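You operate a simulated robot arm through the tools that you are given. There is no shell and no other tool. Be economical: measure what you need, move in short steps, check, and stop when the job is done.

The job below is to be done with a simulated two-armed robot. You get a single attempt, and the scene is never put back.

JOB
Unplug the sink, pour the tall tub's spare brine away and lid it.
Fine: grey pipe onto the narrow drainer; brine down to about the tub's line, olives kept in and covered; tub back where it stood. Set down upright: grey drain pipe.

Only the result counts: the job must be done as asked and must still hold three seconds after the hand-in. Knocking over, shifting, dropping, spilling or breaking anything else fails it. Lids that push on must go on centred and level and be pressed home; caps that screw on are set level and turned clockwise until they are tight.

ROBOT AND FRAMES
Two 7-joint arms with fingered hands on one trunk, on a base that drives. Base frame: it is fixed to the floor where the robot stands at the start and does not move with it; the origin is under the middle of the robot, x ahead of it, y to its left, z up; the surface under the hand at the start is at about z = 0.8. Lengths are in m, angles in degrees, forces in N, time in s.
The left shoulder is at the start at [0.094, 0.173, 1.028], the right one opposite. With the tool pointing down near the work surface each hand reaches from about 0.44 to 0.84 m from the robot's upright axis, wherever it stands, measured 20 degrees to its own side. Places, roughly: narrow drainer of the sink [0.5, -0.1, 0.8]; sink bowl [0.6, 0.3, 0.7]. Payload 3.5 kg a hand.
The TCP of each hand is the grasp point between the finger pads, 0.025 m short of the fingertips. In the tool frame z runs along the fingers and y along their closing line. The gripper opens to 0.088 m. The gripper's body begins 0.029 m behind the TCP. The gripper is a hand of 3 fingers: y runs from the thumb to the fingers, the wrist lies at [-0.013, -0.097, -0.162] in the tool frame, and closing takes about 1.5 s.
Orientation is told as [roll, pitch, yaw] about the base's x, y, z axes, in that order, counted from this pose: with the fingers straight down and the wrist toward the robot, the tool's x, y and z point along [0, 1, 0], [1, 0, 0] and [0, 0, -1] of the base frame.

CONTROLS
- The arms move only by the tool arm_command. It takes "left_motion", "right_motion" or both (then of equal length, played together; a hand with none holds still); each is one flat list of numbers, 7 for each row, row after row: the turn, a rotation vector about the base's x, y, z in degrees, then the shift along the base's x, y, z in m, then the finger opening in m, from 0 to 0.088. In form: [rx, ry, rz, dx, dy, dz, jaw, rx, ry, rz, dx, dy, dz, jaw, ...]. A call has 1 to 12 rows; each row shifts and turns the commanded pose from where the row before left it. A row lasts 0.2 s, in which the tool goes at most 0.05 m and 8.6 degrees; a call with a longer step from one row to the next is refused whole, and so is a gripper value outside its range. A pose out of reach is approached as far as the arm can. The call stops where the force on the tool passes 80 N (or 10 N more than at its start, if that is more) or the arm is blocked; 0.2 s more then pass. Each finger travels about 0.072 m/s and halts on what it meets, pressing with about 30 N; the grip force reading is that of the motor and also rises with nothing between the fingers. The clock runs only during rows and for 0.2 s after the last one: add rows that do not move to give the fingers time. It gives the time, the measured TCP pose, the force on the tool (base axes), the opening and the grip force at its end, in the units of the frame above (readings bear some noise), with the torque about the TCP (base axes, N m) and any sound that the robot's microphone picked up, and new pictures: "views" is both (left out), scene, wrist or none (wrist: the cameras of the hands that moved).
- Cameras (640 x 400 px; columns grow to the right, rows downward): "scene" is now at [0.2366, 0.0179, 1.2616]; the picture's right is [0.19, -0.98, -0.06], its down [-0.47, -0.04, -0.88] and it looks along [0.86, 0.19, -0.47] (base axes); focal length 214 px, centre (320, 200). "left" rides on the left gripper at [-0.058, -0.085, -0.099] in its tool frame; the picture's right is [-0.67, -0.35, 0.66], its down [0.69, -0.63, 0.37] and it looks along [0.28, 0.69, 0.66] (tool axes); focal length 261 px, centre (320, 200). "right" rides on the right gripper at [0.058, -0.085, -0.099] in its tool frame; the picture's right is [-0.67, 0.35, -0.66], its down [-0.69, -0.63, 0.37] and it looks along [-0.28, 0.70, 0.66] (tool axes); focal length 261 px, centre (320, 200).
- slide_trunk(by): slides the trunk up (or, below 0, down) by that many m; the arms and the scene camera ride with it, the base frame stays. It gives what a move gives, with no picture.
- base_move(legs): drives the robot by 1 to 6 legs, each [ahead, left, turn to the left] in m, m and degrees, along the robot's own axes; the way and the turn of a leg run together, so that a leg with both is an arc; at most 1.5 m and 180 degrees a leg. The arms and the cameras ride along, it lands a little off, and it stops where it bumps. It gives what a move gives, and a new picture of the scene camera.
- grasp_type(shape, hand): the hand has 3 fingers and takes this shape, open, in about a second: jaw (thumb against the fingers, like two jaws); tri (thumb and two fingers); tip (a fingertip pinch); poke (one finger out to press); point (the index stretched); flat (the hand flat); cup (the hand cupped); fist (a fist). The gripper value then closes the fingers along that shape, each until it touches; the sizes above hold for jaw. It gives what a move gives, with no picture.
- pan_tilt(pan, tilt): turns the head with the scene camera to pan (to the left, within 86 degrees either way) and tilt (down, from -29 to 69), counted from straight ahead of the robot. It gives what a move gives, and a new picture of the scene camera.
- point_at(camera, pixels): for up to 12 pixels [column, row] of the newest picture of that camera ("zoom" is the newest enlarged one), the place [x, y, z] in the base frame of the surface seen there, good to about 0.002 m. The clock stands still meanwhile.
- inspect(camera, box): a new picture of the part [left, top, right, bottom] of that camera's present view, enlarged. The clock stands still meanwhile.
- job_done(): hands the job in; it is judged then, once.

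Work in short steps. Measure before you move; look again where a grasp or a placing could have gone wrong, and mend it. You have 80 turns and 260 pictures in all, those below and enlarged ones among them. Open the grippers and draw the arms clear of the work before you hand the job in, unless the task says otherwise; then end with one line.

The tools are called by a JSON object that holds its "name" and its "arguments". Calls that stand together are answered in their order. arm_command: Moves the arms, as the interface text tells. Its arguments: {"type":"object","properties":{"left_motion":{"type":"array","items":{"type":"number"}},"right_motion":{"type":"array","items":{"type":"number"}},"views":{"type":"string","enum":["both","scene","wrist","none"]}},"required":[]} The other tools are called the same way: slide_trunk (by) slides the trunk up or down; grasp_type (shape, hand) gives the hand a shape; base_move (legs) drives the base; pan_tilt (pan, tilt) turns the head that bears the scene camera; point_at (camera, pixels) gives the place of the surface under pixels of a picture; inspect (camera, box) takes an enlarged picture of a part of a camera's view; job_done () hands the job in.

At the start:

```text
t: 0.0
left_tcp_pos: [0.3422, 0.4414, 1.1806]
left_tcp_rot: [0.0, 0.1, 0.0]
left_force: [0.1, -0.4, 0.0]
left_wrist_torque: [0.03, 0.02, 0.01]
left_grip_width: 0.0876
left_grasp_force: 0.0
left_shape: jaw
right_tcp_pos: [0.457, 0.0906, 1.1728]
right_tcp_rot: [0.0, 0.2, 0.0]
right_force: [0.9, -0.2, 0.4]
right_wrist_torque: [-0.01, -0.01, -0.01]
right_grip_width: 0.0876
right_grasp_force: 0.1
right_shape: jaw
trunk travel left (down, up): [-0.125, 0.33]
robot x, y, heading: [-0.0006, -0.0003, 0.1]
head pan, tilt: [11.4, 12.0]
```

scene: 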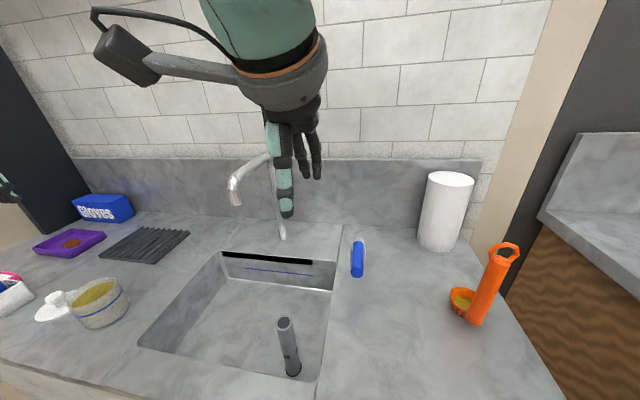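
right: 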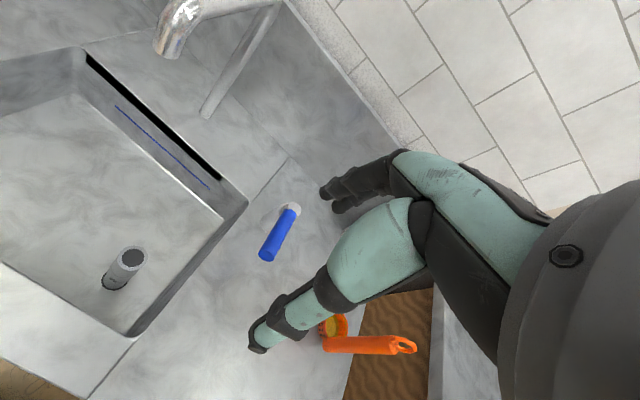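
left: 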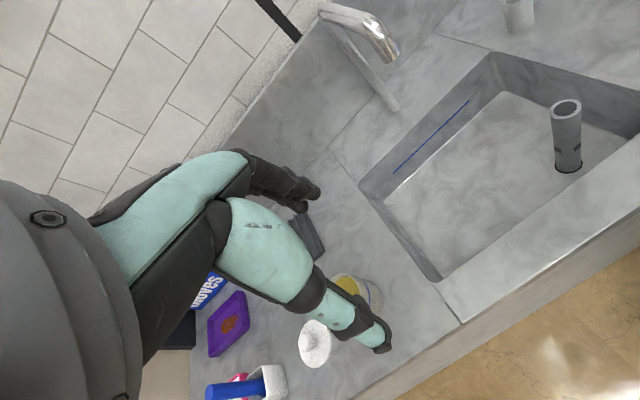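

The scene shows the grey pipe at (290,345), the tub at (98,303) and a white lid at (53,305). I'll measure these and zoom in.

{"name": "inspect", "arguments": {"camera": "scene", "box": [0, 240, 160, 340]}}

{"name": "inspect", "arguments": {"camera": "scene", "box": [220, 220, 380, 400]}}

{"name": "point_at", "arguments": {"camera": "scene", "pixels": [[284, 318], [292, 372], [284, 326], [75, 295], [128, 290], [95, 292], [100, 326], [53, 305], [330, 380], [140, 345], [400, 330], [357, 260]]}}

{"name": "inspect", "arguments": {"camera": "left", "box": [180, 250, 420, 400]}}

```text
4.00 times, centred on (80, 290) of scene
```

zoom: 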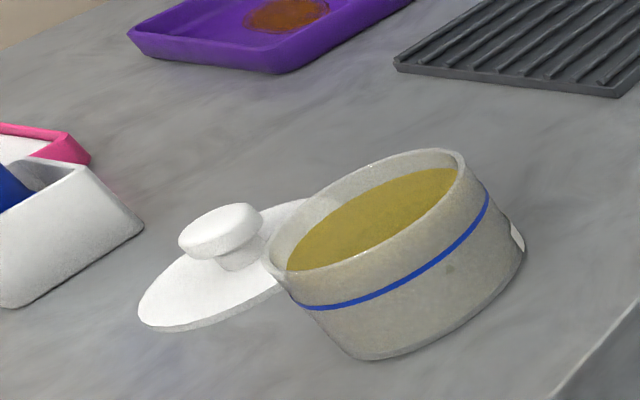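

```text
2.22 times, centred on (300, 310) of scene
```

zoom: 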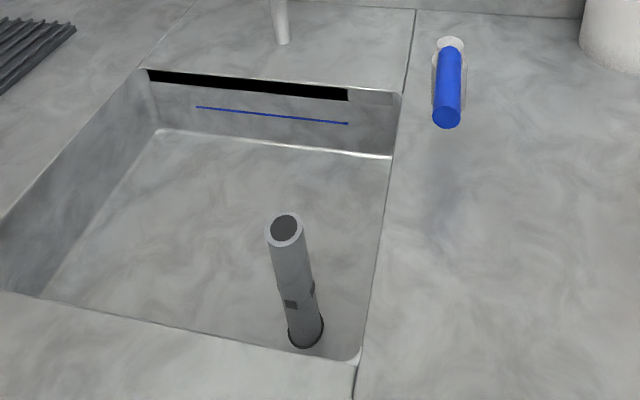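

```text
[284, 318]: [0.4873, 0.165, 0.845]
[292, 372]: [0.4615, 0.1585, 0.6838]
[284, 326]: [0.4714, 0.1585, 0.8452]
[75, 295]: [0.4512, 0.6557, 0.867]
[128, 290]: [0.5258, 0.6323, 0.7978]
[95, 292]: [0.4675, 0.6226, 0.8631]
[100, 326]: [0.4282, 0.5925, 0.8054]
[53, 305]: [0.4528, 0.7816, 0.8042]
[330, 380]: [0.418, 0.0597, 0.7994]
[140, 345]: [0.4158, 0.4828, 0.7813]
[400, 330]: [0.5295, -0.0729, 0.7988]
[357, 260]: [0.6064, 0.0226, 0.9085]
```

```text
2.67 times, centred on (300, 325) of left
```

zoom: 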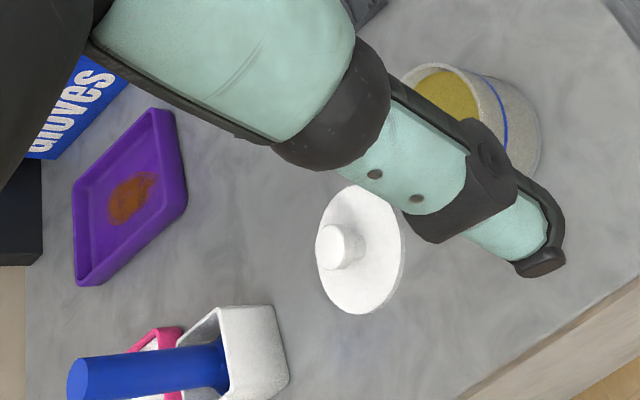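

The pipe top is near (0.478,0.162,0.845). I'll turn the head left and down to see the tub and lid well.

{"name": "pan_tilt", "arguments": {"pan": 50, "tilt": 40}}

{"name": "inspect", "arguments": {"camera": "scene", "box": [240, 140, 400, 240]}}

```text
t: 1.1
left_tcp_pos: [0.3423, 0.4423, 1.1807]
left_tcp_rot: [0.0, -0.1, 0.0]
left_force: [0.7, -0.4, -0.3]
left_wrist_torque: [0.0, -0.01, -0.01]
left_grip_width: 0.0876
left_grasp_force: 0.1
left_shape: jaw
right_tcp_pos: [0.4573, 0.0908, 1.1735]
right_tcp_rot: [-0.1, 0.1, 0.0]
right_force: [-0.2, -0.2, 0.1]
right_wrist_torque: [0.04, 0.01, -0.01]
right_grip_width: 0.0875
right_grasp_force: 0.1
right_shape: jaw
trunk travel left (down, up): [-0.125, 0.33]
robot x, y, heading: [0.0015, 0.0051, -0.3]
head pan, tilt: [50.0, 40.0]
```

scene: 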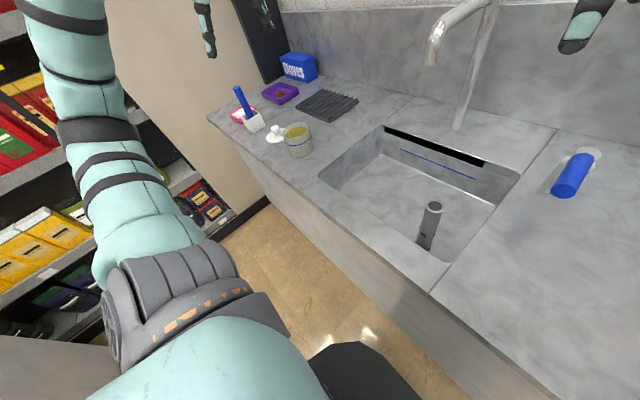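

```text
4.00 times, centred on (320, 190) of scene
```

zoom: 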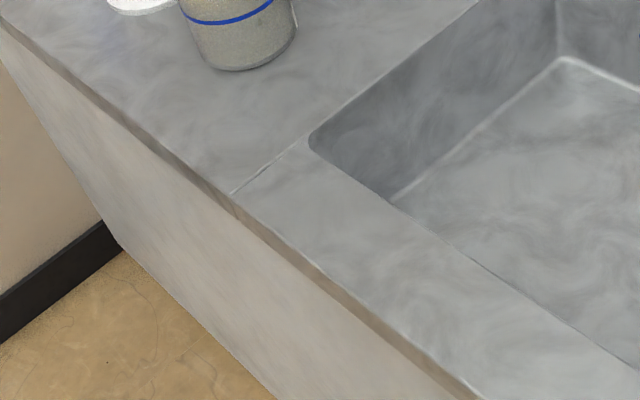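

The tub is at (298,140), lid at (277,135). Zooming there and measuring.

{"name": "inspect", "arguments": {"camera": "scene", "box": [220, 70, 348, 166]}}

{"name": "inspect", "arguments": {"camera": "scene", "box": [262, 115, 326, 163]}}

{"name": "point_at", "arguments": {"camera": "zoom", "pixels": [[225, 140], [300, 90], [510, 120], [370, 225], [350, 150], [400, 420], [250, 430], [235, 380], [100, 120], [160, 170], [380, 270], [520, 330]]}}

```text
4.17 times, centred on (284, 118) of scene
```

zoom: 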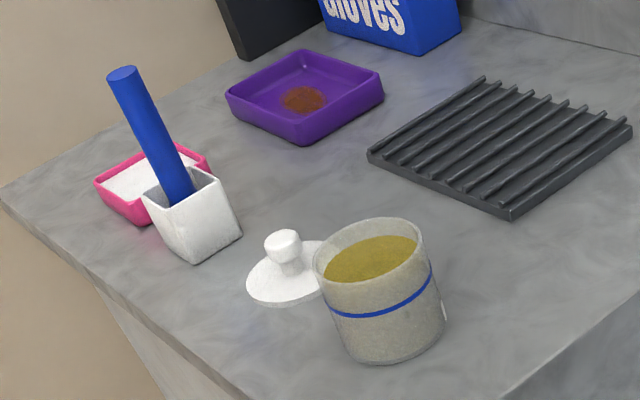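

```text
8.33 times, centred on (294, 139) of scene
```

zoom: 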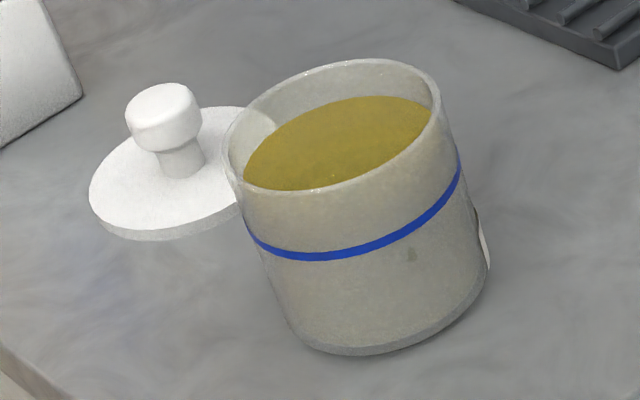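

```text
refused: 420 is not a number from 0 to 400
```

Measuring the tub rim, liquid surface, line, and lid in the zoomed image.

{"name": "point_at", "arguments": {"camera": "zoom", "pixels": [[228, 150], [440, 90], [385, 61], [330, 150], [255, 170], [420, 120], [330, 257], [458, 170], [340, 350], [482, 290], [100, 225], [165, 100]]}}

{"name": "point_at", "arguments": {"camera": "zoom", "pixels": [[96, 175], [240, 112], [155, 228], [210, 160], [130, 125], [200, 110], [165, 145], [325, 205], [487, 240], [480, 215], [320, 188], [390, 330]]}}

```text
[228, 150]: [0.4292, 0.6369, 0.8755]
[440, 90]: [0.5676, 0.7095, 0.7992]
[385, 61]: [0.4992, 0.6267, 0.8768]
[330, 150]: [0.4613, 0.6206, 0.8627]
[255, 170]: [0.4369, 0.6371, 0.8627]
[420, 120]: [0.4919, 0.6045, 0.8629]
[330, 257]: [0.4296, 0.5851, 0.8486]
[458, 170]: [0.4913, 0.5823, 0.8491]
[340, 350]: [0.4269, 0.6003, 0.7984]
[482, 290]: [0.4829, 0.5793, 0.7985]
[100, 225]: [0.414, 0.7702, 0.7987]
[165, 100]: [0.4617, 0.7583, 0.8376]
```

```text
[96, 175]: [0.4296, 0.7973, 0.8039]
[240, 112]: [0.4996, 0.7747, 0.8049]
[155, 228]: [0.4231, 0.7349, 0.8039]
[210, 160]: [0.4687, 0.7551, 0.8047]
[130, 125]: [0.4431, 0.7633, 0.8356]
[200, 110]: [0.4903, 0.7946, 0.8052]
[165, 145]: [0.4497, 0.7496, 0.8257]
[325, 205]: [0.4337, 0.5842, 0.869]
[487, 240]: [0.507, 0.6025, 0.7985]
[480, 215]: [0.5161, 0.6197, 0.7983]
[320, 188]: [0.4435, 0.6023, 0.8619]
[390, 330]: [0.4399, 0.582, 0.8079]
```

Tub is centred about (0.463, 0.612), R≈0.042, rim z 0.8765, brine 0.863, line 0.8485; the lid is near (0.457,0.765). Before driving left I measure the faucet and edges.

{"name": "point_at", "arguments": {"camera": "scene", "pixels": [[435, 58], [462, 125], [495, 5], [432, 210], [428, 248], [555, 135], [440, 275], [565, 190], [520, 172], [320, 172], [420, 250], [210, 118]]}}

{"name": "inspect", "arguments": {"camera": "scene", "box": [380, 180, 476, 264]}}

{"name": "inspect", "arguments": {"camera": "right", "box": [80, 220, 176, 310]}}

```text
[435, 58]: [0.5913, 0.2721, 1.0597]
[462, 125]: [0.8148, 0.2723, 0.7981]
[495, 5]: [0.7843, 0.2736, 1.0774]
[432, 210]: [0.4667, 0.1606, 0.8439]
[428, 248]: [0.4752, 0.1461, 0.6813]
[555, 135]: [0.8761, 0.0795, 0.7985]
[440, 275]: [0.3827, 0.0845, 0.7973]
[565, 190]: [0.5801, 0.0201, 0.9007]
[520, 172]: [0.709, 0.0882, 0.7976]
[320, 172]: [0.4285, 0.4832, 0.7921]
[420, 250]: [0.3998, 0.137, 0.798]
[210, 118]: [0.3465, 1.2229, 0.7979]
```

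```text
4.76 times, centred on (428, 222) of scene
```

zoom: 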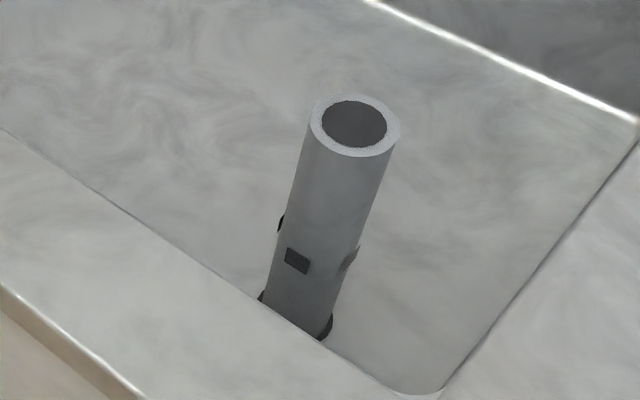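

```text
4.44 times, centred on (128, 265) of right
```

zoom: 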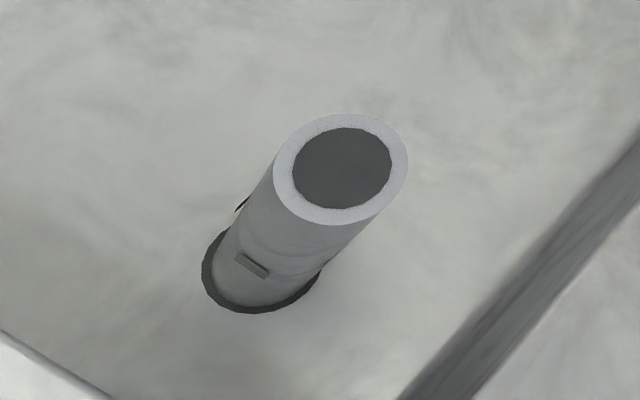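

Pipe detail: rim ring centre near zoom (342,168), small lugs low down. I measure its rim points for centre and diameter.

{"name": "point_at", "arguments": {"camera": "zoom", "pixels": [[283, 160], [400, 175], [340, 120], [345, 217], [250, 264], [300, 235], [210, 270], [310, 290], [250, 305], [242, 205], [265, 240], [320, 240]]}}

{"name": "base_move", "arguments": {"legs": [[0, 0.25, 0]]}}

```text
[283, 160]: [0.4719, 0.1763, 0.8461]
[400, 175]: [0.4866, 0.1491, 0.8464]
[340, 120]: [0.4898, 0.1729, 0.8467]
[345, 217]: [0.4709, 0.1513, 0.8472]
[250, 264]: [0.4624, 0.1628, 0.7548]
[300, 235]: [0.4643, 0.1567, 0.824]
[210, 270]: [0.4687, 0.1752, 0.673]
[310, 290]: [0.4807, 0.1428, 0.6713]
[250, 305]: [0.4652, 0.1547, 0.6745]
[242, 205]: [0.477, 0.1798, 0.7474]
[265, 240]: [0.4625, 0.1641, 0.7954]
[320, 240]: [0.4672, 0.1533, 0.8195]
```

```text
t: 2.9
left_tcp_pos: [0.3419, 0.6937, 1.1809]
left_tcp_rot: [-0.1, 0.0, 0.0]
left_force: [0.4, -0.8, 0.7]
left_wrist_torque: [-0.03, 0.02, -0.01]
left_grip_width: 0.0875
left_grasp_force: 0.1
left_shape: jaw
right_tcp_pos: [0.4571, 0.3423, 1.1733]
right_tcp_rot: [0.0, 0.0, 0.1]
right_force: [1.0, 0.5, -0.3]
right_wrist_torque: [0.0, -0.04, 0.02]
right_grip_width: 0.0876
right_grasp_force: 0.1
right_shape: jaw
trunk travel left (down, up): [-0.125, 0.33]
robot x, y, heading: [-0.0001, 0.2485, 0.2]
head pan, tilt: [50.0, 40.0]
```

scene: 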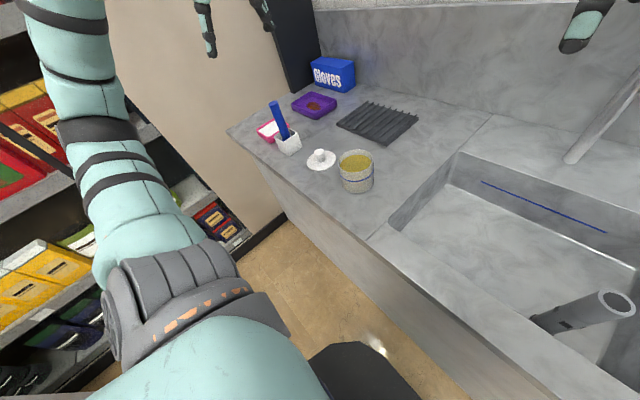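

Base is now at y=0.2485; pipe axis (0.479,0.162), top 0.846. I move the right hand above the pipe to z≈0.90, and turn the head to watch.

{"name": "arm_command", "arguments": {"right_motion": [0, 0, 0, 0.006, -0.045, 0, 0.088, 0, 0, 0, 0.006, -0.045, 0, 0.088, 0, 0, 0, 0.005, -0.045, 0, 0.088, 0, 0, 0, 0.005, -0.045, 0, 0.088, 0, 0, 0, 0, 0, -0.045, 0.088, 0, 0, 0, 0, 0, -0.045, 0.088, 0, 0, 0, 0, 0, -0.045, 0.088, 0, 0, 0, 0, 0, -0.045, 0.088, 0, 0, 0, 0, 0, -0.045, 0.088, 0, 0, 0, 0, 0, -0.03, 0.088], "views": "wrist"}}

{"name": "pan_tilt", "arguments": {"pan": -15, "tilt": 40}}

```text
t: 5.1
left_tcp_pos: [0.3421, 0.6926, 1.1802]
left_tcp_rot: [-0.1, 0.1, 0.1]
left_force: [-0.4, -0.9, -0.7]
left_wrist_torque: [-0.02, -0.01, -0.02]
left_grip_width: 0.0875
left_grasp_force: 0.1
left_shape: jaw
right_tcp_pos: [0.4796, 0.1626, 0.9165]
right_tcp_rot: [-0.1, 0.1, 0.1]
right_force: [0.5, -0.1, -0.6]
right_wrist_torque: [0.0, -0.01, 0.02]
right_grip_width: 0.0876
right_grasp_force: 0.0
right_shape: jaw
trunk travel left (down, up): [-0.125, 0.33]
robot x, y, heading: [0.0022, 0.2507, -0.0]
head pan, tilt: [50.0, 40.0]
```

right: 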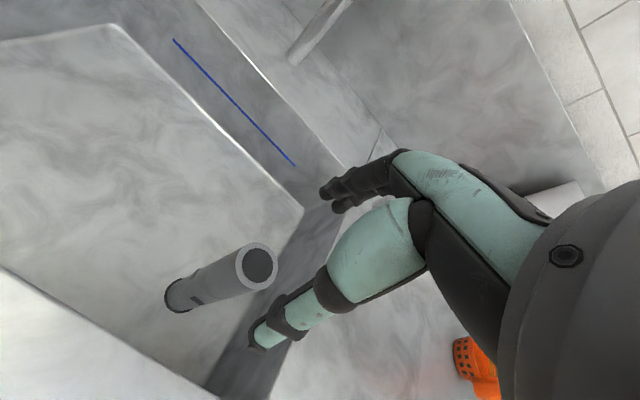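

```text
t: 6.4
left_tcp_pos: [0.3418, 0.6938, 1.1804]
left_tcp_rot: [0.0, 0.0, 0.0]
left_force: [0.1, 0.4, -0.6]
left_wrist_torque: [0.01, -0.01, -0.01]
left_grip_width: 0.0877
left_grasp_force: 0.1
left_shape: jaw
right_tcp_pos: [0.4785, 0.1619, 0.9183]
right_tcp_rot: [0.0, 0.1, 0.2]
right_force: [0.3, 0.8, 0.1]
right_wrist_torque: [0.0, 0.02, 0.01]
right_grip_width: 0.0879
right_grasp_force: 0.1
right_shape: jaw
trunk travel left (down, up): [-0.125, 0.33]
robot x, y, heading: [-0.0025, 0.2479, 0.2]
head pan, tilt: [-15.0, 40.0]
```

scene: 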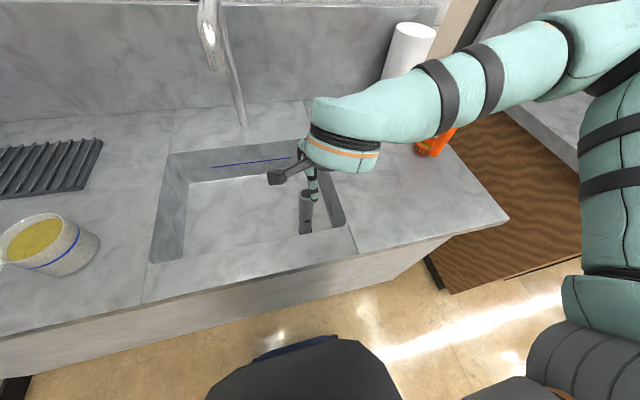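

Aligned above the pipe. I descend 0.09 m and close on it.

{"name": "arm_command", "arguments": {"right_motion": [0, 0, 0, 0, 0, -0.03, 0.088, 0, 0, 0, 0, 0, -0.03, 0.088, 0, 0, 0, 0, 0, -0.03, 0.088, 0, 0, 0, 0, 0, 0, 0.088, 0, 0, 0, 0, 0, 0, 0.04, 0, 0, 0, 0, 0, 0, 0.02, 0, 0, 0, 0, 0, 0, 0.02, 0, 0, 0, 0, 0, 0, 0.02, 0, 0, 0, 0, 0, 0, 0.02, 0, 0, 0, 0, 0, 0, 0.02], "views": "both"}}

```text
t: 8.6
left_tcp_pos: [0.3418, 0.694, 1.1811]
left_tcp_rot: [0.0, 0.1, 0.0]
left_force: [-0.5, 0.3, -0.8]
left_wrist_torque: [0.01, -0.01, -0.02]
left_grip_width: 0.0877
left_grasp_force: 0.0
left_shape: jaw
right_tcp_pos: [0.479, 0.1612, 0.8282]
right_tcp_rot: [0.0, 0.1, 0.1]
right_force: [0.6, 0.7, -0.4]
right_wrist_torque: [0.02, 0.0, -0.02]
right_grip_width: 0.0255
right_grasp_force: 30.2
right_shape: jaw
trunk travel left (down, up): [-0.125, 0.33]
robot x, y, heading: [-0.0022, 0.2511, 0.2]
head pan, tilt: [-15.0, 40.0]
```

scene: 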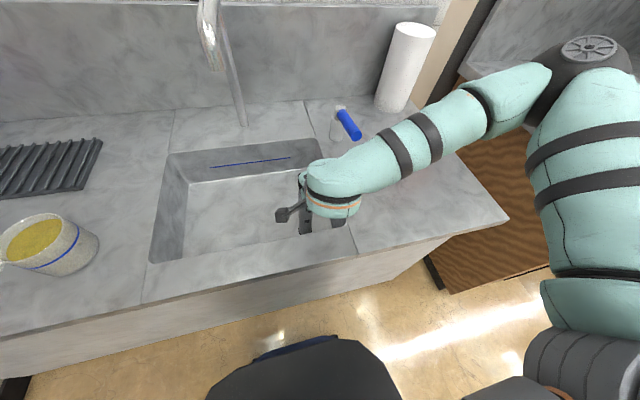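
right: 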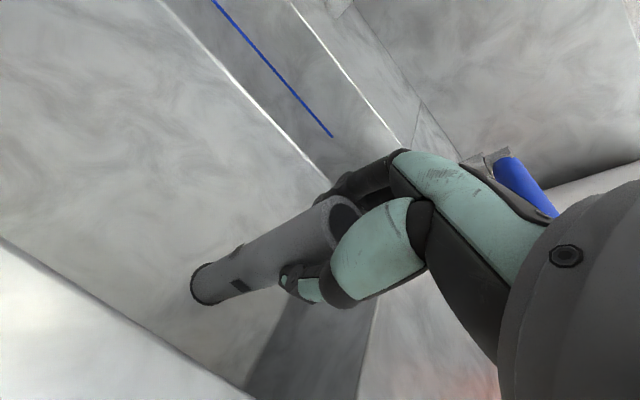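

Gripped at 0.0255 m, 30 N. I lift in small steps and watch the force.

{"name": "arm_command", "arguments": {"right_motion": [0, 0, 0, 0, 0, 0.005, 0.015, 0, 0, 0, 0, 0, 0.005, 0.015, 0, 0, 0, 0, 0, 0.01, 0.015, 0, 0, 0, 0, 0, 0.01, 0.015], "views": "wrist"}}

```text
t: 9.6
left_tcp_pos: [0.344, 0.6944, 1.1806]
left_tcp_rot: [0.0, 0.0, 0.0]
left_force: [-0.2, 0.3, -0.7]
left_wrist_torque: [-0.01, -0.02, 0.0]
left_grip_width: 0.0877
left_grasp_force: 0.0
left_shape: jaw
right_tcp_pos: [0.4785, 0.1606, 0.858]
right_tcp_rot: [0.0, 0.1, 0.0]
right_force: [0.1, -0.9, -1.7]
right_wrist_torque: [-0.03, 0.01, -0.03]
right_grip_width: 0.0253
right_grasp_force: 29.9
right_shape: jaw
trunk travel left (down, up): [-0.125, 0.33]
robot x, y, heading: [0.0005, 0.2453, -0.0]
head pan, tilt: [-15.0, 40.0]
```

right: 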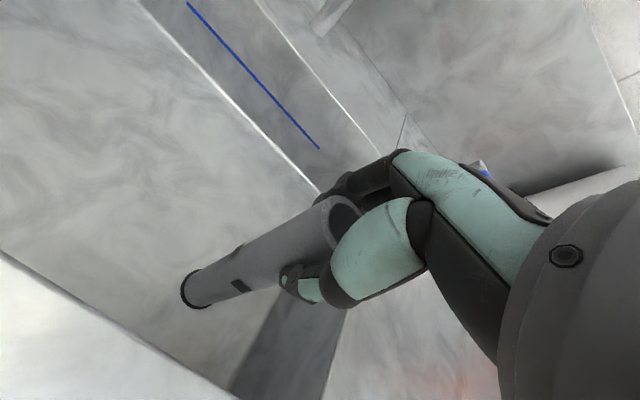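

The pipe came free with ~0.17 kg weight. I raise it well clear and look.

{"name": "arm_command", "arguments": {"right_motion": [0, 0, 0, 0, 0, 0.04, 0.015, 0, 0, 0, 0, 0, 0.04, 0.015, 0, 0, 0, 0, 0, 0.04, 0.015, 0, 0, 0, 0, 0, 0.04, 0.015, 0, 0, 0, 0, 0, 0.04, 0.015, 0, 0, 0, 0, 0, 0.02, 0.015], "views": "both"}}

{"name": "inspect", "arguments": {"camera": "scene", "box": [240, 60, 520, 260]}}

```text
t: 11.0
left_tcp_pos: [0.343, 0.6947, 1.1796]
left_tcp_rot: [-0.1, 0.0, 0.0]
left_force: [0.2, 0.4, -0.4]
left_wrist_torque: [0.01, -0.02, 0.01]
left_grip_width: 0.0874
left_grasp_force: 0.1
left_shape: jaw
right_tcp_pos: [0.4779, 0.1629, 1.0794]
right_tcp_rot: [0.2, 0.1, 0.1]
right_force: [0.3, 0.2, -1.4]
right_wrist_torque: [0.01, -0.04, -0.01]
right_grip_width: 0.0249
right_grasp_force: 29.6
right_shape: jaw
trunk travel left (down, up): [-0.125, 0.33]
robot x, y, heading: [0.0005, 0.2559, -0.3]
head pan, tilt: [-15.0, 40.0]
```

scene: 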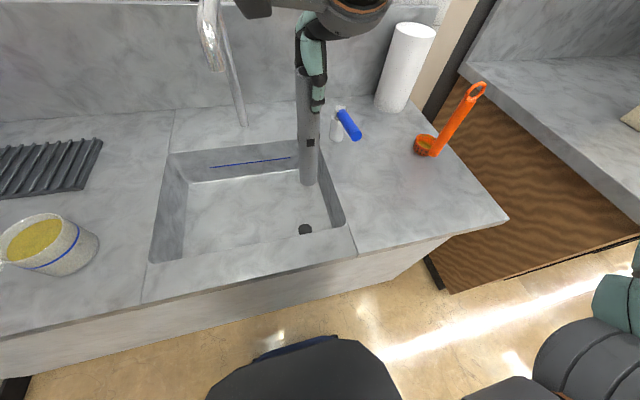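
right: 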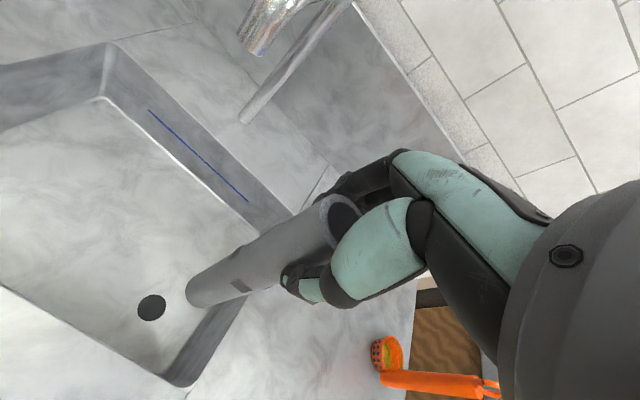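

```text
2.00 times, centred on (380, 160) of scene
```

zoom: 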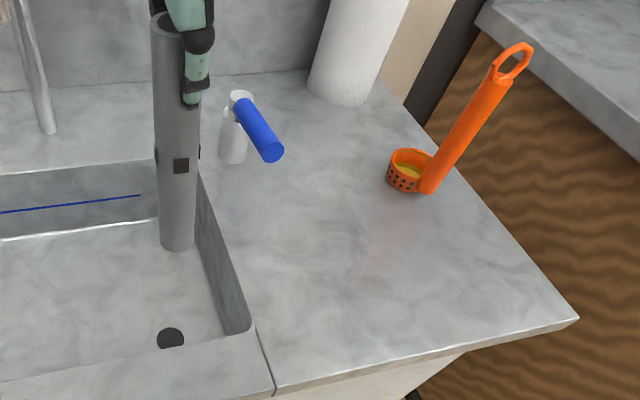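

The pipe hangs with its lower end at scene (308,184). I measure its bottom and the drainer's free area.

{"name": "point_at", "arguments": {"camera": "scene", "pixels": [[308, 183], [301, 180], [316, 180], [355, 250], [505, 215], [425, 155], [420, 205], [380, 200], [352, 132], [305, 75]]}}

```text
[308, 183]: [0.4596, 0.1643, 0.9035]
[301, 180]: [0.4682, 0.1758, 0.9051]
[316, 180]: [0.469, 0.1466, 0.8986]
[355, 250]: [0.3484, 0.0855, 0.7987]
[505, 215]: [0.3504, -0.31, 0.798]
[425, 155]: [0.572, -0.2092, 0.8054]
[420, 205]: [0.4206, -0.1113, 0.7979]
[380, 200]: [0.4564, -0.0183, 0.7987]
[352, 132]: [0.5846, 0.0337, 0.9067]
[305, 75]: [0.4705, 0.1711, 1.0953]
```

Pipe bottom is ~0.18 below the TCP. I carry it to about (0.475,-0.07) at clear height, then lower to just above the drainer.

{"name": "arm_command", "arguments": {"right_motion": [0, 0, 0, 0, -0.04, 0, 0.015, 0, 0, 0, 0, -0.04, 0, 0.015, 0, 0, 0, 0, -0.04, 0, 0.015, 0, 0, 0, 0, -0.04, 0, 0.015, 0, 0, 0, 0, -0.04, 0, 0.015, 0, 0, 0, 0, -0.033, 0, 0.015, 0, 0, 0, 0, 0, -0.03, 0.015, 0, 0, 0, 0, 0, -0.03, 0.015, 0, 0, 0, 0, 0, -0.02, 0.015, 0, 0, 0, 0, 0, 0, 0.015], "views": "both"}}

{"name": "inspect", "arguments": {"camera": "scene", "box": [300, 60, 500, 240]}}

```text
t: 13.2
left_tcp_pos: [0.3422, 0.6937, 1.1811]
left_tcp_rot: [0.0, 0.1, 0.0]
left_force: [0.0, 0.0, -0.7]
left_wrist_torque: [-0.01, 0.0, -0.04]
left_grip_width: 0.0875
left_grasp_force: 0.1
left_shape: jaw
right_tcp_pos: [0.4796, -0.0702, 0.9983]
right_tcp_rot: [-0.1, 0.1, 0.1]
right_force: [-0.6, 0.8, -1.0]
right_wrist_torque: [0.02, 0.04, -0.04]
right_grip_width: 0.0244
right_grasp_force: 30.3
right_shape: jaw
trunk travel left (down, up): [-0.125, 0.33]
robot x, y, heading: [-0.0005, 0.2525, -0.1]
head pan, tilt: [-15.0, 40.0]
```

scene: 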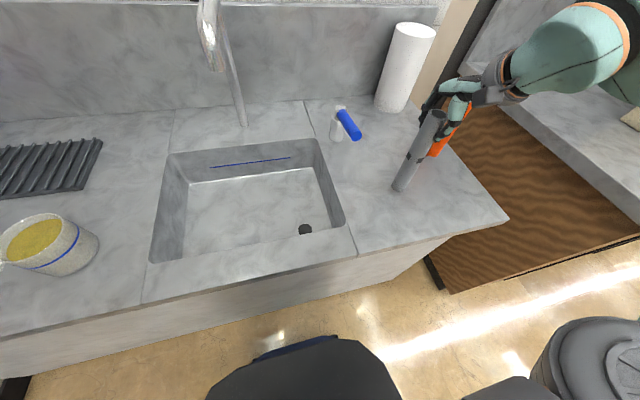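
right: 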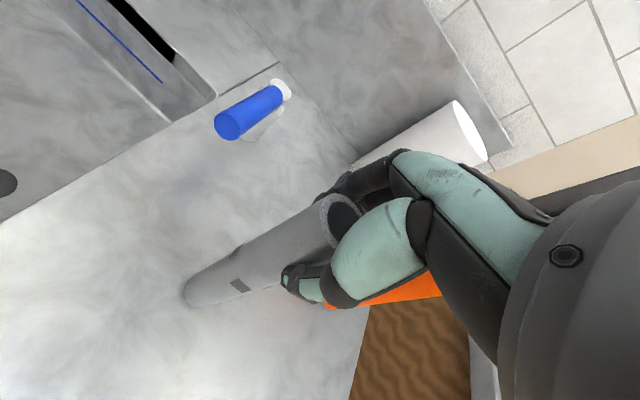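

```text
2.22 times, centred on (400, 150) of scene
```

zoom: 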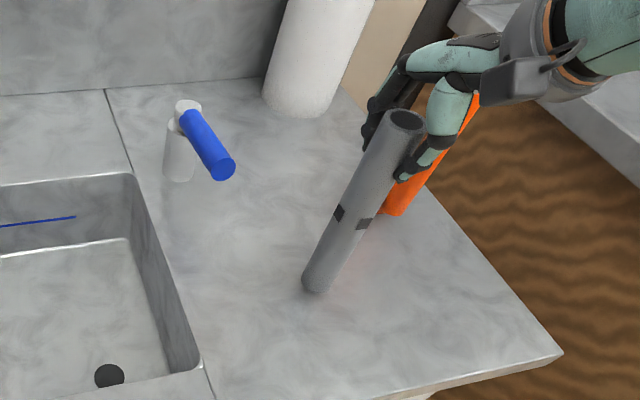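

The pipe is held over the free drainer. I check its verticality and bottom height via zoom points.

{"name": "point_at", "arguments": {"camera": "zoom", "pixels": [[315, 287], [360, 170], [340, 225], [303, 280], [333, 285], [300, 300], [375, 130], [318, 270]]}}

```text
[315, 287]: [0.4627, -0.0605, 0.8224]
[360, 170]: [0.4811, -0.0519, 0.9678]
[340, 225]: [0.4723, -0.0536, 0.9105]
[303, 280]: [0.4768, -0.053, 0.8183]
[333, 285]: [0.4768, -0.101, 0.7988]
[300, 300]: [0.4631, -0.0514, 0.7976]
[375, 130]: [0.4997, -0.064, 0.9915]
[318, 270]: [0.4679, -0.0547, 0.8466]
```

Bottom ≈0.817, vertical. I lower 0.016 m gently.

{"name": "arm_command", "arguments": {"right_motion": [0, 0, 0, 0, 0, -0.008, 0.015, 0, 0, 0, 0, 0, -0.005, 0.015, 0, 0, 0, 0, 0, -0.003, 0.015, 0, 0, 0, 0, 0, 0, 0.015], "views": "none"}}

{"name": "inspect", "arguments": {"camera": "scene", "box": [370, 150, 450, 210]}}

```text
t: 14.2
left_tcp_pos: [0.3423, 0.6931, 1.1812]
left_tcp_rot: [0.0, 0.0, 0.0]
left_force: [0.0, 0.2, 0.4]
left_wrist_torque: [0.03, 0.0, -0.02]
left_grip_width: 0.0877
left_grasp_force: 0.1
left_shape: jaw
right_tcp_pos: [0.4792, -0.0706, 0.9832]
right_tcp_rot: [-0.1, 0.1, 0.0]
right_force: [-0.2, 0.8, 0.9]
right_wrist_torque: [0.0, -0.02, 0.04]
right_grip_width: 0.0249
right_grasp_force: 30.1
right_shape: jaw
trunk travel left (down, up): [-0.125, 0.33]
robot x, y, heading: [0.0014, 0.2516, 0.2]
head pan, tilt: [-15.0, 40.0]
```

```text
6.67 times, centred on (410, 180) of scene
```

zoom: 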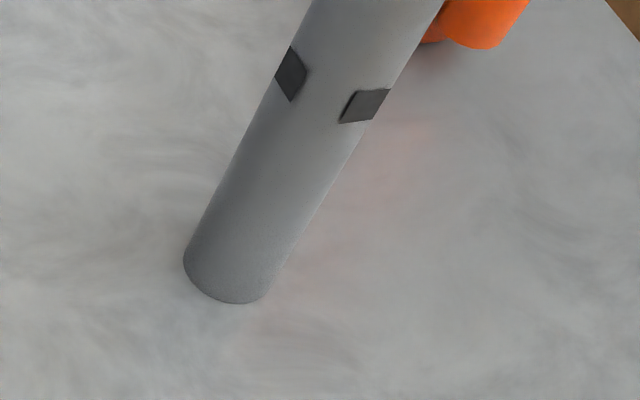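

The force has gone from -1.4 to about +0.9, nearly in contact. I step down in 1 mm moves to confirm.

{"name": "arm_command", "arguments": {"right_motion": [0, 0, 0, 0, 0, -0.001, 0.015, 0, 0, 0, 0, 0, -0.001, 0.015, 0, 0, 0, 0, 0, 0, 0.015], "views": "none"}}

{"name": "point_at", "arguments": {"camera": "zoom", "pixels": [[225, 299], [190, 270], [260, 296], [240, 290]]}}

```text
t: 15.0
left_tcp_pos: [0.3409, 0.6945, 1.1826]
left_tcp_rot: [0.1, 0.0, -0.1]
left_force: [-0.1, 0.3, -0.3]
left_wrist_torque: [-0.02, -0.03, 0.0]
left_grip_width: 0.0878
left_grasp_force: 0.1
left_shape: jaw
right_tcp_pos: [0.4772, -0.0704, 0.9813]
right_tcp_rot: [0.0, 0.0, 0.1]
right_force: [-0.1, -0.7, 10.7]
right_wrist_torque: [-0.05, -0.07, 0.01]
right_grip_width: 0.0249
right_grasp_force: 29.9
right_shape: jaw
trunk travel left (down, up): [-0.125, 0.33]
robot x, y, heading: [0.002, 0.2486, -0.1]
head pan, tilt: [-15.0, 40.0]
```

```text
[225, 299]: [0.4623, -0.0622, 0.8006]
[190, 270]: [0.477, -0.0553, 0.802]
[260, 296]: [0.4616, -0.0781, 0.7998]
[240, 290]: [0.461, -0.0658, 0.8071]
```

Seated (10.7 N). I ease 0.5 mm and open slowly.

{"name": "arm_command", "arguments": {"right_motion": [0, 0, 0, 0, 0, 0.0008, 0.02, 0, 0, 0, 0, 0, 0, 0.026, 0, 0, 0, 0, 0, 0, 0.03, 0, 0, 0, 0, 0, 0, 0.036, 0, 0, 0, 0, 0, 0, 0.045, 0, 0, 0, 0, 0, 0, 0.06, 0, 0, 0, 0, 0, 0, 0.075, 0, 0, 0, 0, 0, 0, 0.088, 0, 0, 0, 0, 0, 0, 0.088], "views": "both"}}

```text
t: 17.0
left_tcp_pos: [0.3423, 0.6931, 1.1795]
left_tcp_rot: [-0.2, 0.0, -0.1]
left_force: [-0.2, 0.0, 0.0]
left_wrist_torque: [0.0, -0.01, 0.02]
left_grip_width: 0.0878
left_grasp_force: 0.1
left_shape: jaw
right_tcp_pos: [0.4788, -0.0706, 0.981]
right_tcp_rot: [0.1, 0.0, 0.1]
right_force: [-0.3, 0.9, -0.5]
right_wrist_torque: [-0.01, -0.01, 0.0]
right_grip_width: 0.0874
right_grasp_force: 0.1
right_shape: jaw
trunk travel left (down, up): [-0.125, 0.33]
robot x, y, heading: [0.0005, 0.251, 0.2]
head pan, tilt: [-15.0, 40.0]
```

scene: 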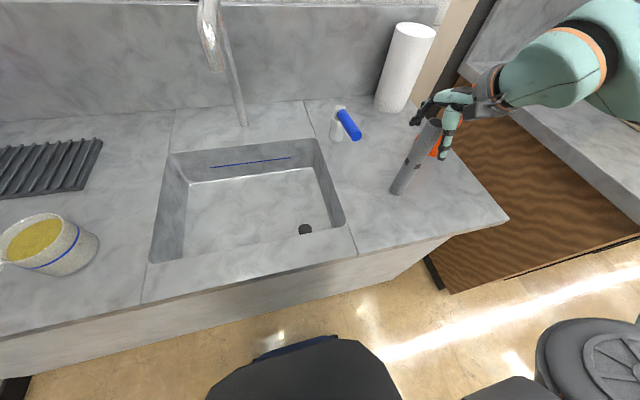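
right: 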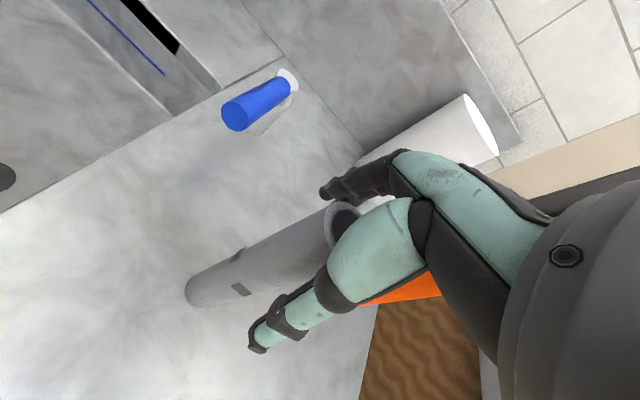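

The pipe stands on its own. I raise the right hand straight up, bring the left hand nearer the tub for a close look, and turn the head to it.

{"name": "arm_command", "arguments": {"right_motion": [0, 0, 0, 0, 0, 0.02, 0.088, 0, 0, 0, 0, 0, 0.045, 0.088, 0, 0, 0, 0, 0, 0.045, 0.088, 0, 0, 0, 0, 0, 0.04, 0.088, 0, 0, 0, -0.04, 0, 0, 0.088, 0, 0, 0, -0.04, 0, 0, 0.088], "left_motion": [0, 0, 0, 0, 0, 0, 0.088, 0, 0, 0, 0.015, -0.025, -0.02, 0.088, 0, 0, 0, 0.015, -0.025, -0.035, 0.088, 0, 0, 0, 0.015, -0.025, -0.035, 0.088, 0, 0, 0, 0.015, -0.025, -0.03, 0.088, 0, 0, 0, 0, -0.025, 0, 0.088], "views": "wrist"}}

{"name": "pan_tilt", "arguments": {"pan": 30, "tilt": 38}}

```text
t: 18.4
left_tcp_pos: [0.4, 0.5678, 1.06]
left_tcp_rot: [0.0, 0.0, 0.1]
left_force: [-0.6, -0.3, 0.3]
left_wrist_torque: [0.02, -0.01, -0.03]
left_grip_width: 0.0879
left_grasp_force: 0.2
left_shape: jaw
right_tcp_pos: [0.3965, -0.0714, 1.1325]
right_tcp_rot: [0.0, 0.0, 0.1]
right_force: [-0.1, 1.3, -0.1]
right_wrist_torque: [-0.01, 0.0, -0.02]
right_grip_width: 0.0876
right_grasp_force: 0.0
right_shape: jaw
trunk travel left (down, up): [-0.125, 0.33]
robot x, y, heading: [0.002, 0.2529, 0.1]
head pan, tilt: [-15.0, 40.0]
```

right: 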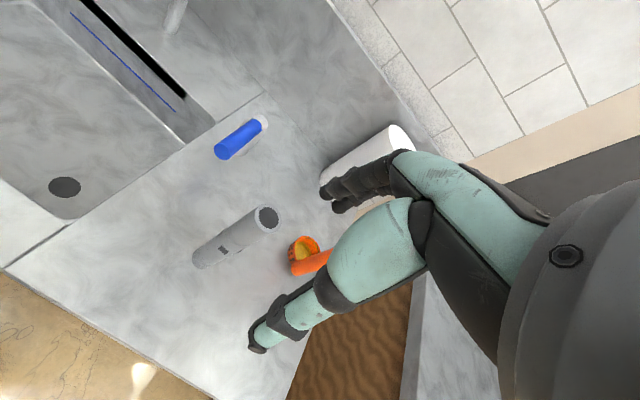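
left: 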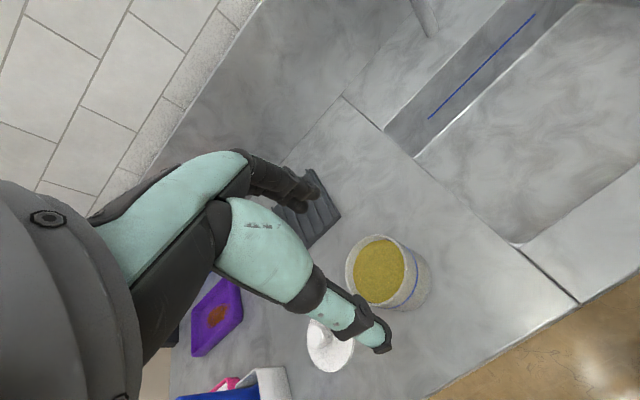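

```text
t: 19.6
left_tcp_pos: [0.4025, 0.5692, 1.0597]
left_tcp_rot: [0.0, 0.0, 0.1]
left_force: [-0.6, -0.1, 0.6]
left_wrist_torque: [-0.01, -0.01, 0.01]
left_grip_width: 0.0878
left_grasp_force: 0.0
left_shape: jaw
right_tcp_pos: [0.3988, -0.0712, 1.132]
right_tcp_rot: [0.0, 0.1, 0.2]
right_force: [-1.4, -1.0, -0.1]
right_wrist_torque: [0.0, 0.0, -0.01]
right_grip_width: 0.0878
right_grasp_force: 0.0
right_shape: jaw
trunk travel left (down, up): [-0.125, 0.33]
robot x, y, heading: [-0.0012, 0.251, 0.1]
head pan, tilt: [30.0, 38.0]
```

scene: 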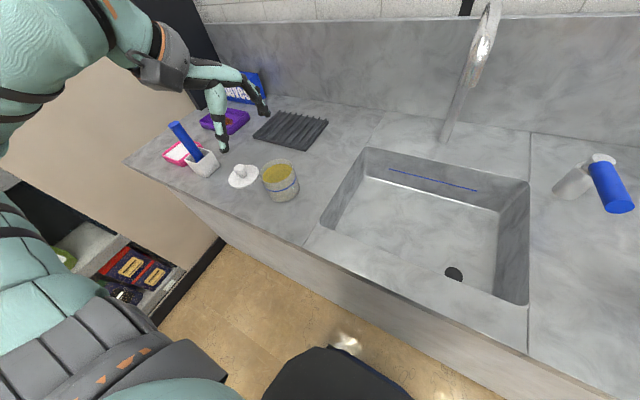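

Now zooming into the tub and lid from both cameras.

{"name": "inspect", "arguments": {"camera": "scene", "box": [220, 145, 308, 211]}}

{"name": "inspect", "arguments": {"camera": "left", "box": [330, 220, 450, 320]}}

{"name": "point_at", "arguments": {"camera": "zoom", "pixels": [[83, 130], [180, 90], [310, 105], [395, 180], [400, 300], [260, 360], [120, 310], [395, 230], [440, 380], [530, 230], [480, 340], [445, 260]]}}

```text
6.06 times, centred on (264, 178) of scene
```

zoom: 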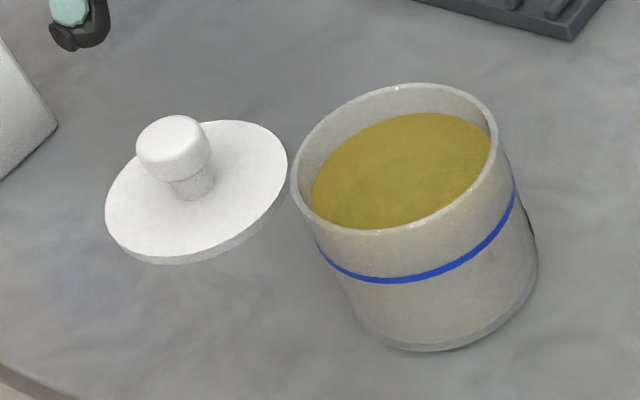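

```text
4.00 times, centred on (390, 270) of left
```

zoom: 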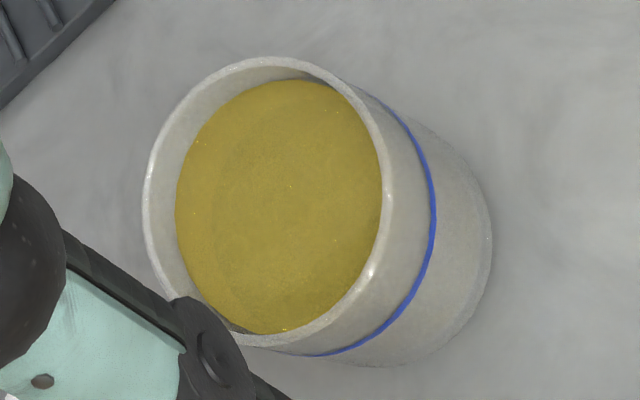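

```text
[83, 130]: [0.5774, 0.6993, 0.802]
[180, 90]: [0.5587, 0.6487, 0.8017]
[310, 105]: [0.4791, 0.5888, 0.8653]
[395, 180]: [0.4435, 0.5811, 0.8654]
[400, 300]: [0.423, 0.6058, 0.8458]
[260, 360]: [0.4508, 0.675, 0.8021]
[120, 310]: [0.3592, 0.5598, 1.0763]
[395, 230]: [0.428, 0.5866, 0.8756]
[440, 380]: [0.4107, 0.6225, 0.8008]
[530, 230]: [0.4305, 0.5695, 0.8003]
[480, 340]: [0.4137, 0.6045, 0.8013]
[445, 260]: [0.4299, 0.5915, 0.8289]
```

I take rim points precisely in the left zoom to fit the centre and diameter.

{"name": "point_at", "arguments": {"camera": "zoom", "pixels": [[148, 200], [165, 130], [205, 80], [265, 62], [325, 78], [362, 118], [385, 180], [386, 230], [365, 285], [330, 318], [290, 337], [155, 250]]}}

{"name": "point_at", "arguments": {"camera": "zoom", "pixels": [[182, 170], [200, 130], [260, 88], [320, 88], [376, 220], [360, 265], [435, 200], [432, 240], [415, 290], [490, 240], [470, 300], [420, 350]]}}

```text
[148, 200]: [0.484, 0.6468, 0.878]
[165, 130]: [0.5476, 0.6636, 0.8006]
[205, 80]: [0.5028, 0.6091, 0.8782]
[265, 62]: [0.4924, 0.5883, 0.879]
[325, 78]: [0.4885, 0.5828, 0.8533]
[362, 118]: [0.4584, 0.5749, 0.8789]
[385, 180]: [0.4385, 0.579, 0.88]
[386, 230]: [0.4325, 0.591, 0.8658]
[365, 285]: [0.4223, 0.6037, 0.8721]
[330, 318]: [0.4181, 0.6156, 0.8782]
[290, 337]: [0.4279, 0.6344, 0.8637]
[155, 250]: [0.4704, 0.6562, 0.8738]
```

```text
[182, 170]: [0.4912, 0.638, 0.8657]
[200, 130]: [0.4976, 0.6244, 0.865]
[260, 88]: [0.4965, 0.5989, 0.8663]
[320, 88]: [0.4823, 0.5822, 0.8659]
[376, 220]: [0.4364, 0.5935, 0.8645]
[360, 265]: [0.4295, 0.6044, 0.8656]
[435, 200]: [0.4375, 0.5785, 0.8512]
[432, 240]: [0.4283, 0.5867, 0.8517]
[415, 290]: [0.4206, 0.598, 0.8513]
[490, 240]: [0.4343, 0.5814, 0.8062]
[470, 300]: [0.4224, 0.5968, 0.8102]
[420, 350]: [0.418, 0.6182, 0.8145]
```

Fit: centre ≈(0.461,0.613), Ø≈0.084, so about 2 mm clearance per side in the 0.088 opening. I place the left hand above the tub with fingertips just above the rim and check alignment.

{"name": "arm_command", "arguments": {"left_motion": [0, 0, 0, 0.02, 0.015, 0, 0.088, 0, 0, 0, 0.02, 0.015, 0, 0.088, 0, 0, 0, 0.0188, 0.015, 0, 0.088, 0, 0, 0, 0, 0, -0.04, 0.088, 0, 0, 0, 0, 0, -0.04, 0.088, 0, 0, 0, 0, 0, -0.04, 0.088, 0, 0, 0, 0, 0, -0.025, 0.088, 0, 0, 0, 0, 0, 0, 0.088], "views": "both"}}

{"name": "inspect", "arguments": {"camera": "scene", "box": [220, 115, 340, 215]}}

{"name": "inspect", "arguments": {"camera": "left", "box": [240, 160, 400, 360]}}

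```text
t: 21.4
left_tcp_pos: [0.4606, 0.6136, 0.9152]
left_tcp_rot: [0.0, 0.0, 0.0]
left_force: [0.0, 0.4, 0.3]
left_wrist_torque: [0.02, 0.0, 0.01]
left_grip_width: 0.0879
left_grasp_force: 0.1
left_shape: jaw
right_tcp_pos: [0.3983, -0.0707, 1.1321]
right_tcp_rot: [0.0, 0.0, 0.1]
right_force: [0.5, -0.7, -0.5]
right_wrist_torque: [0.02, -0.01, 0.0]
right_grip_width: 0.0878
right_grasp_force: 0.1
right_shape: jaw
trunk travel left (down, up): [-0.125, 0.33]
robot x, y, heading: [-0.0017, 0.2487, -0.1]
head pan, tilt: [30.0, 38.0]
```

scene: 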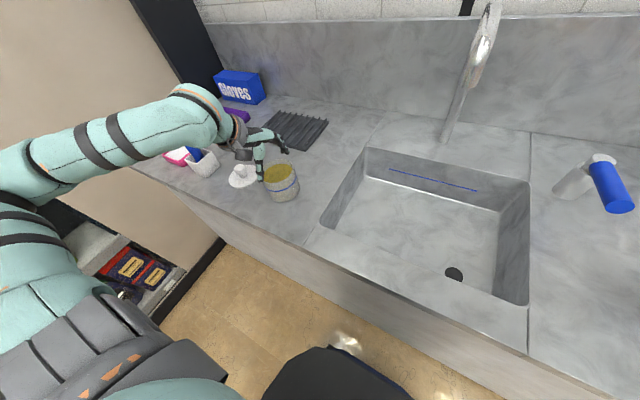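
left: 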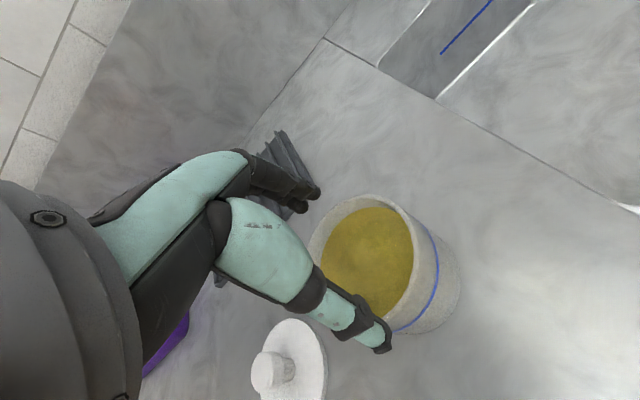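

```text
4.00 times, centred on (280, 165) of scene
```

zoom: 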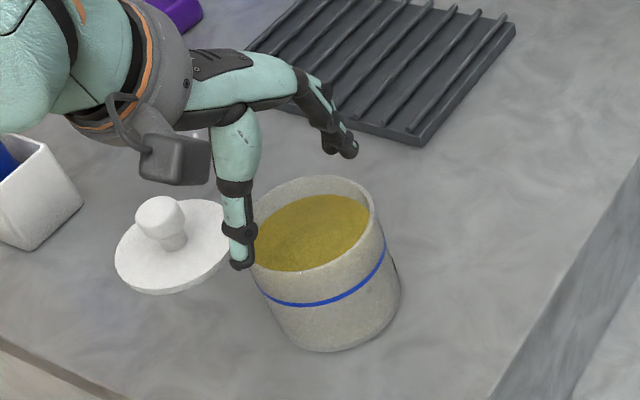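

```text
2.00 times, centred on (320, 260) of left
```

zoom: 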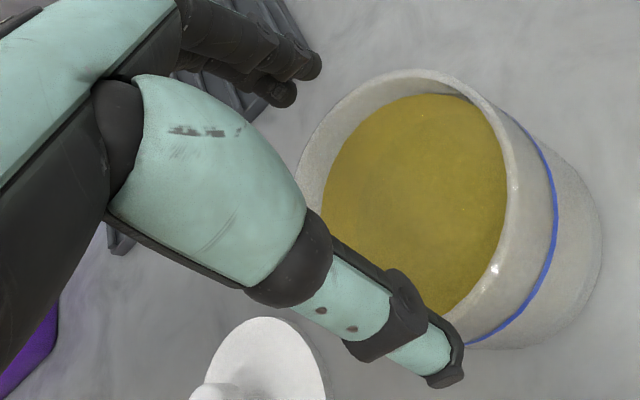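

I measure the finger tips relative to the tub: thumb tip at left-zoom (445,370), finger tips (315,65),(285,92).

{"name": "point_at", "arguments": {"camera": "zoom", "pixels": [[440, 345], [445, 380], [455, 360], [425, 345], [315, 70], [310, 60], [285, 95], [275, 100], [400, 290], [300, 75]]}}

{"name": "inspect", "arguments": {"camera": "scene", "box": [250, 130, 306, 172]}}

```text
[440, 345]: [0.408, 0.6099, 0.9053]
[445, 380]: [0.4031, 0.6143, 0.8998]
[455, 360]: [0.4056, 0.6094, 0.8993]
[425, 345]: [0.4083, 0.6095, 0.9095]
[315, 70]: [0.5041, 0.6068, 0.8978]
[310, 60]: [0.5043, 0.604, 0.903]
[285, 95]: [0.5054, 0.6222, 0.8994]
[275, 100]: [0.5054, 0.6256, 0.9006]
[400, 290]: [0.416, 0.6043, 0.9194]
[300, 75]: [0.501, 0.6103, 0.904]
```

```text
9.52 times, centred on (278, 151) of scene
```

zoom: 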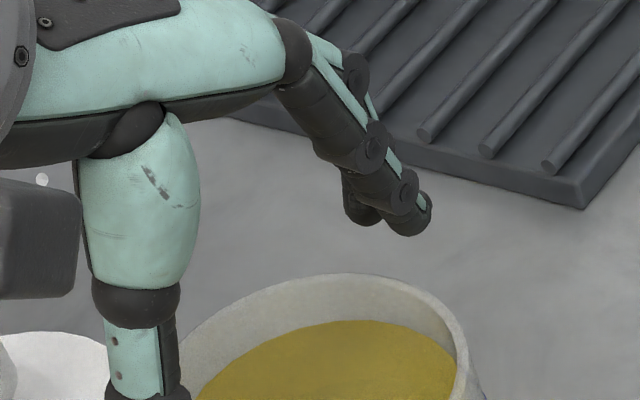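

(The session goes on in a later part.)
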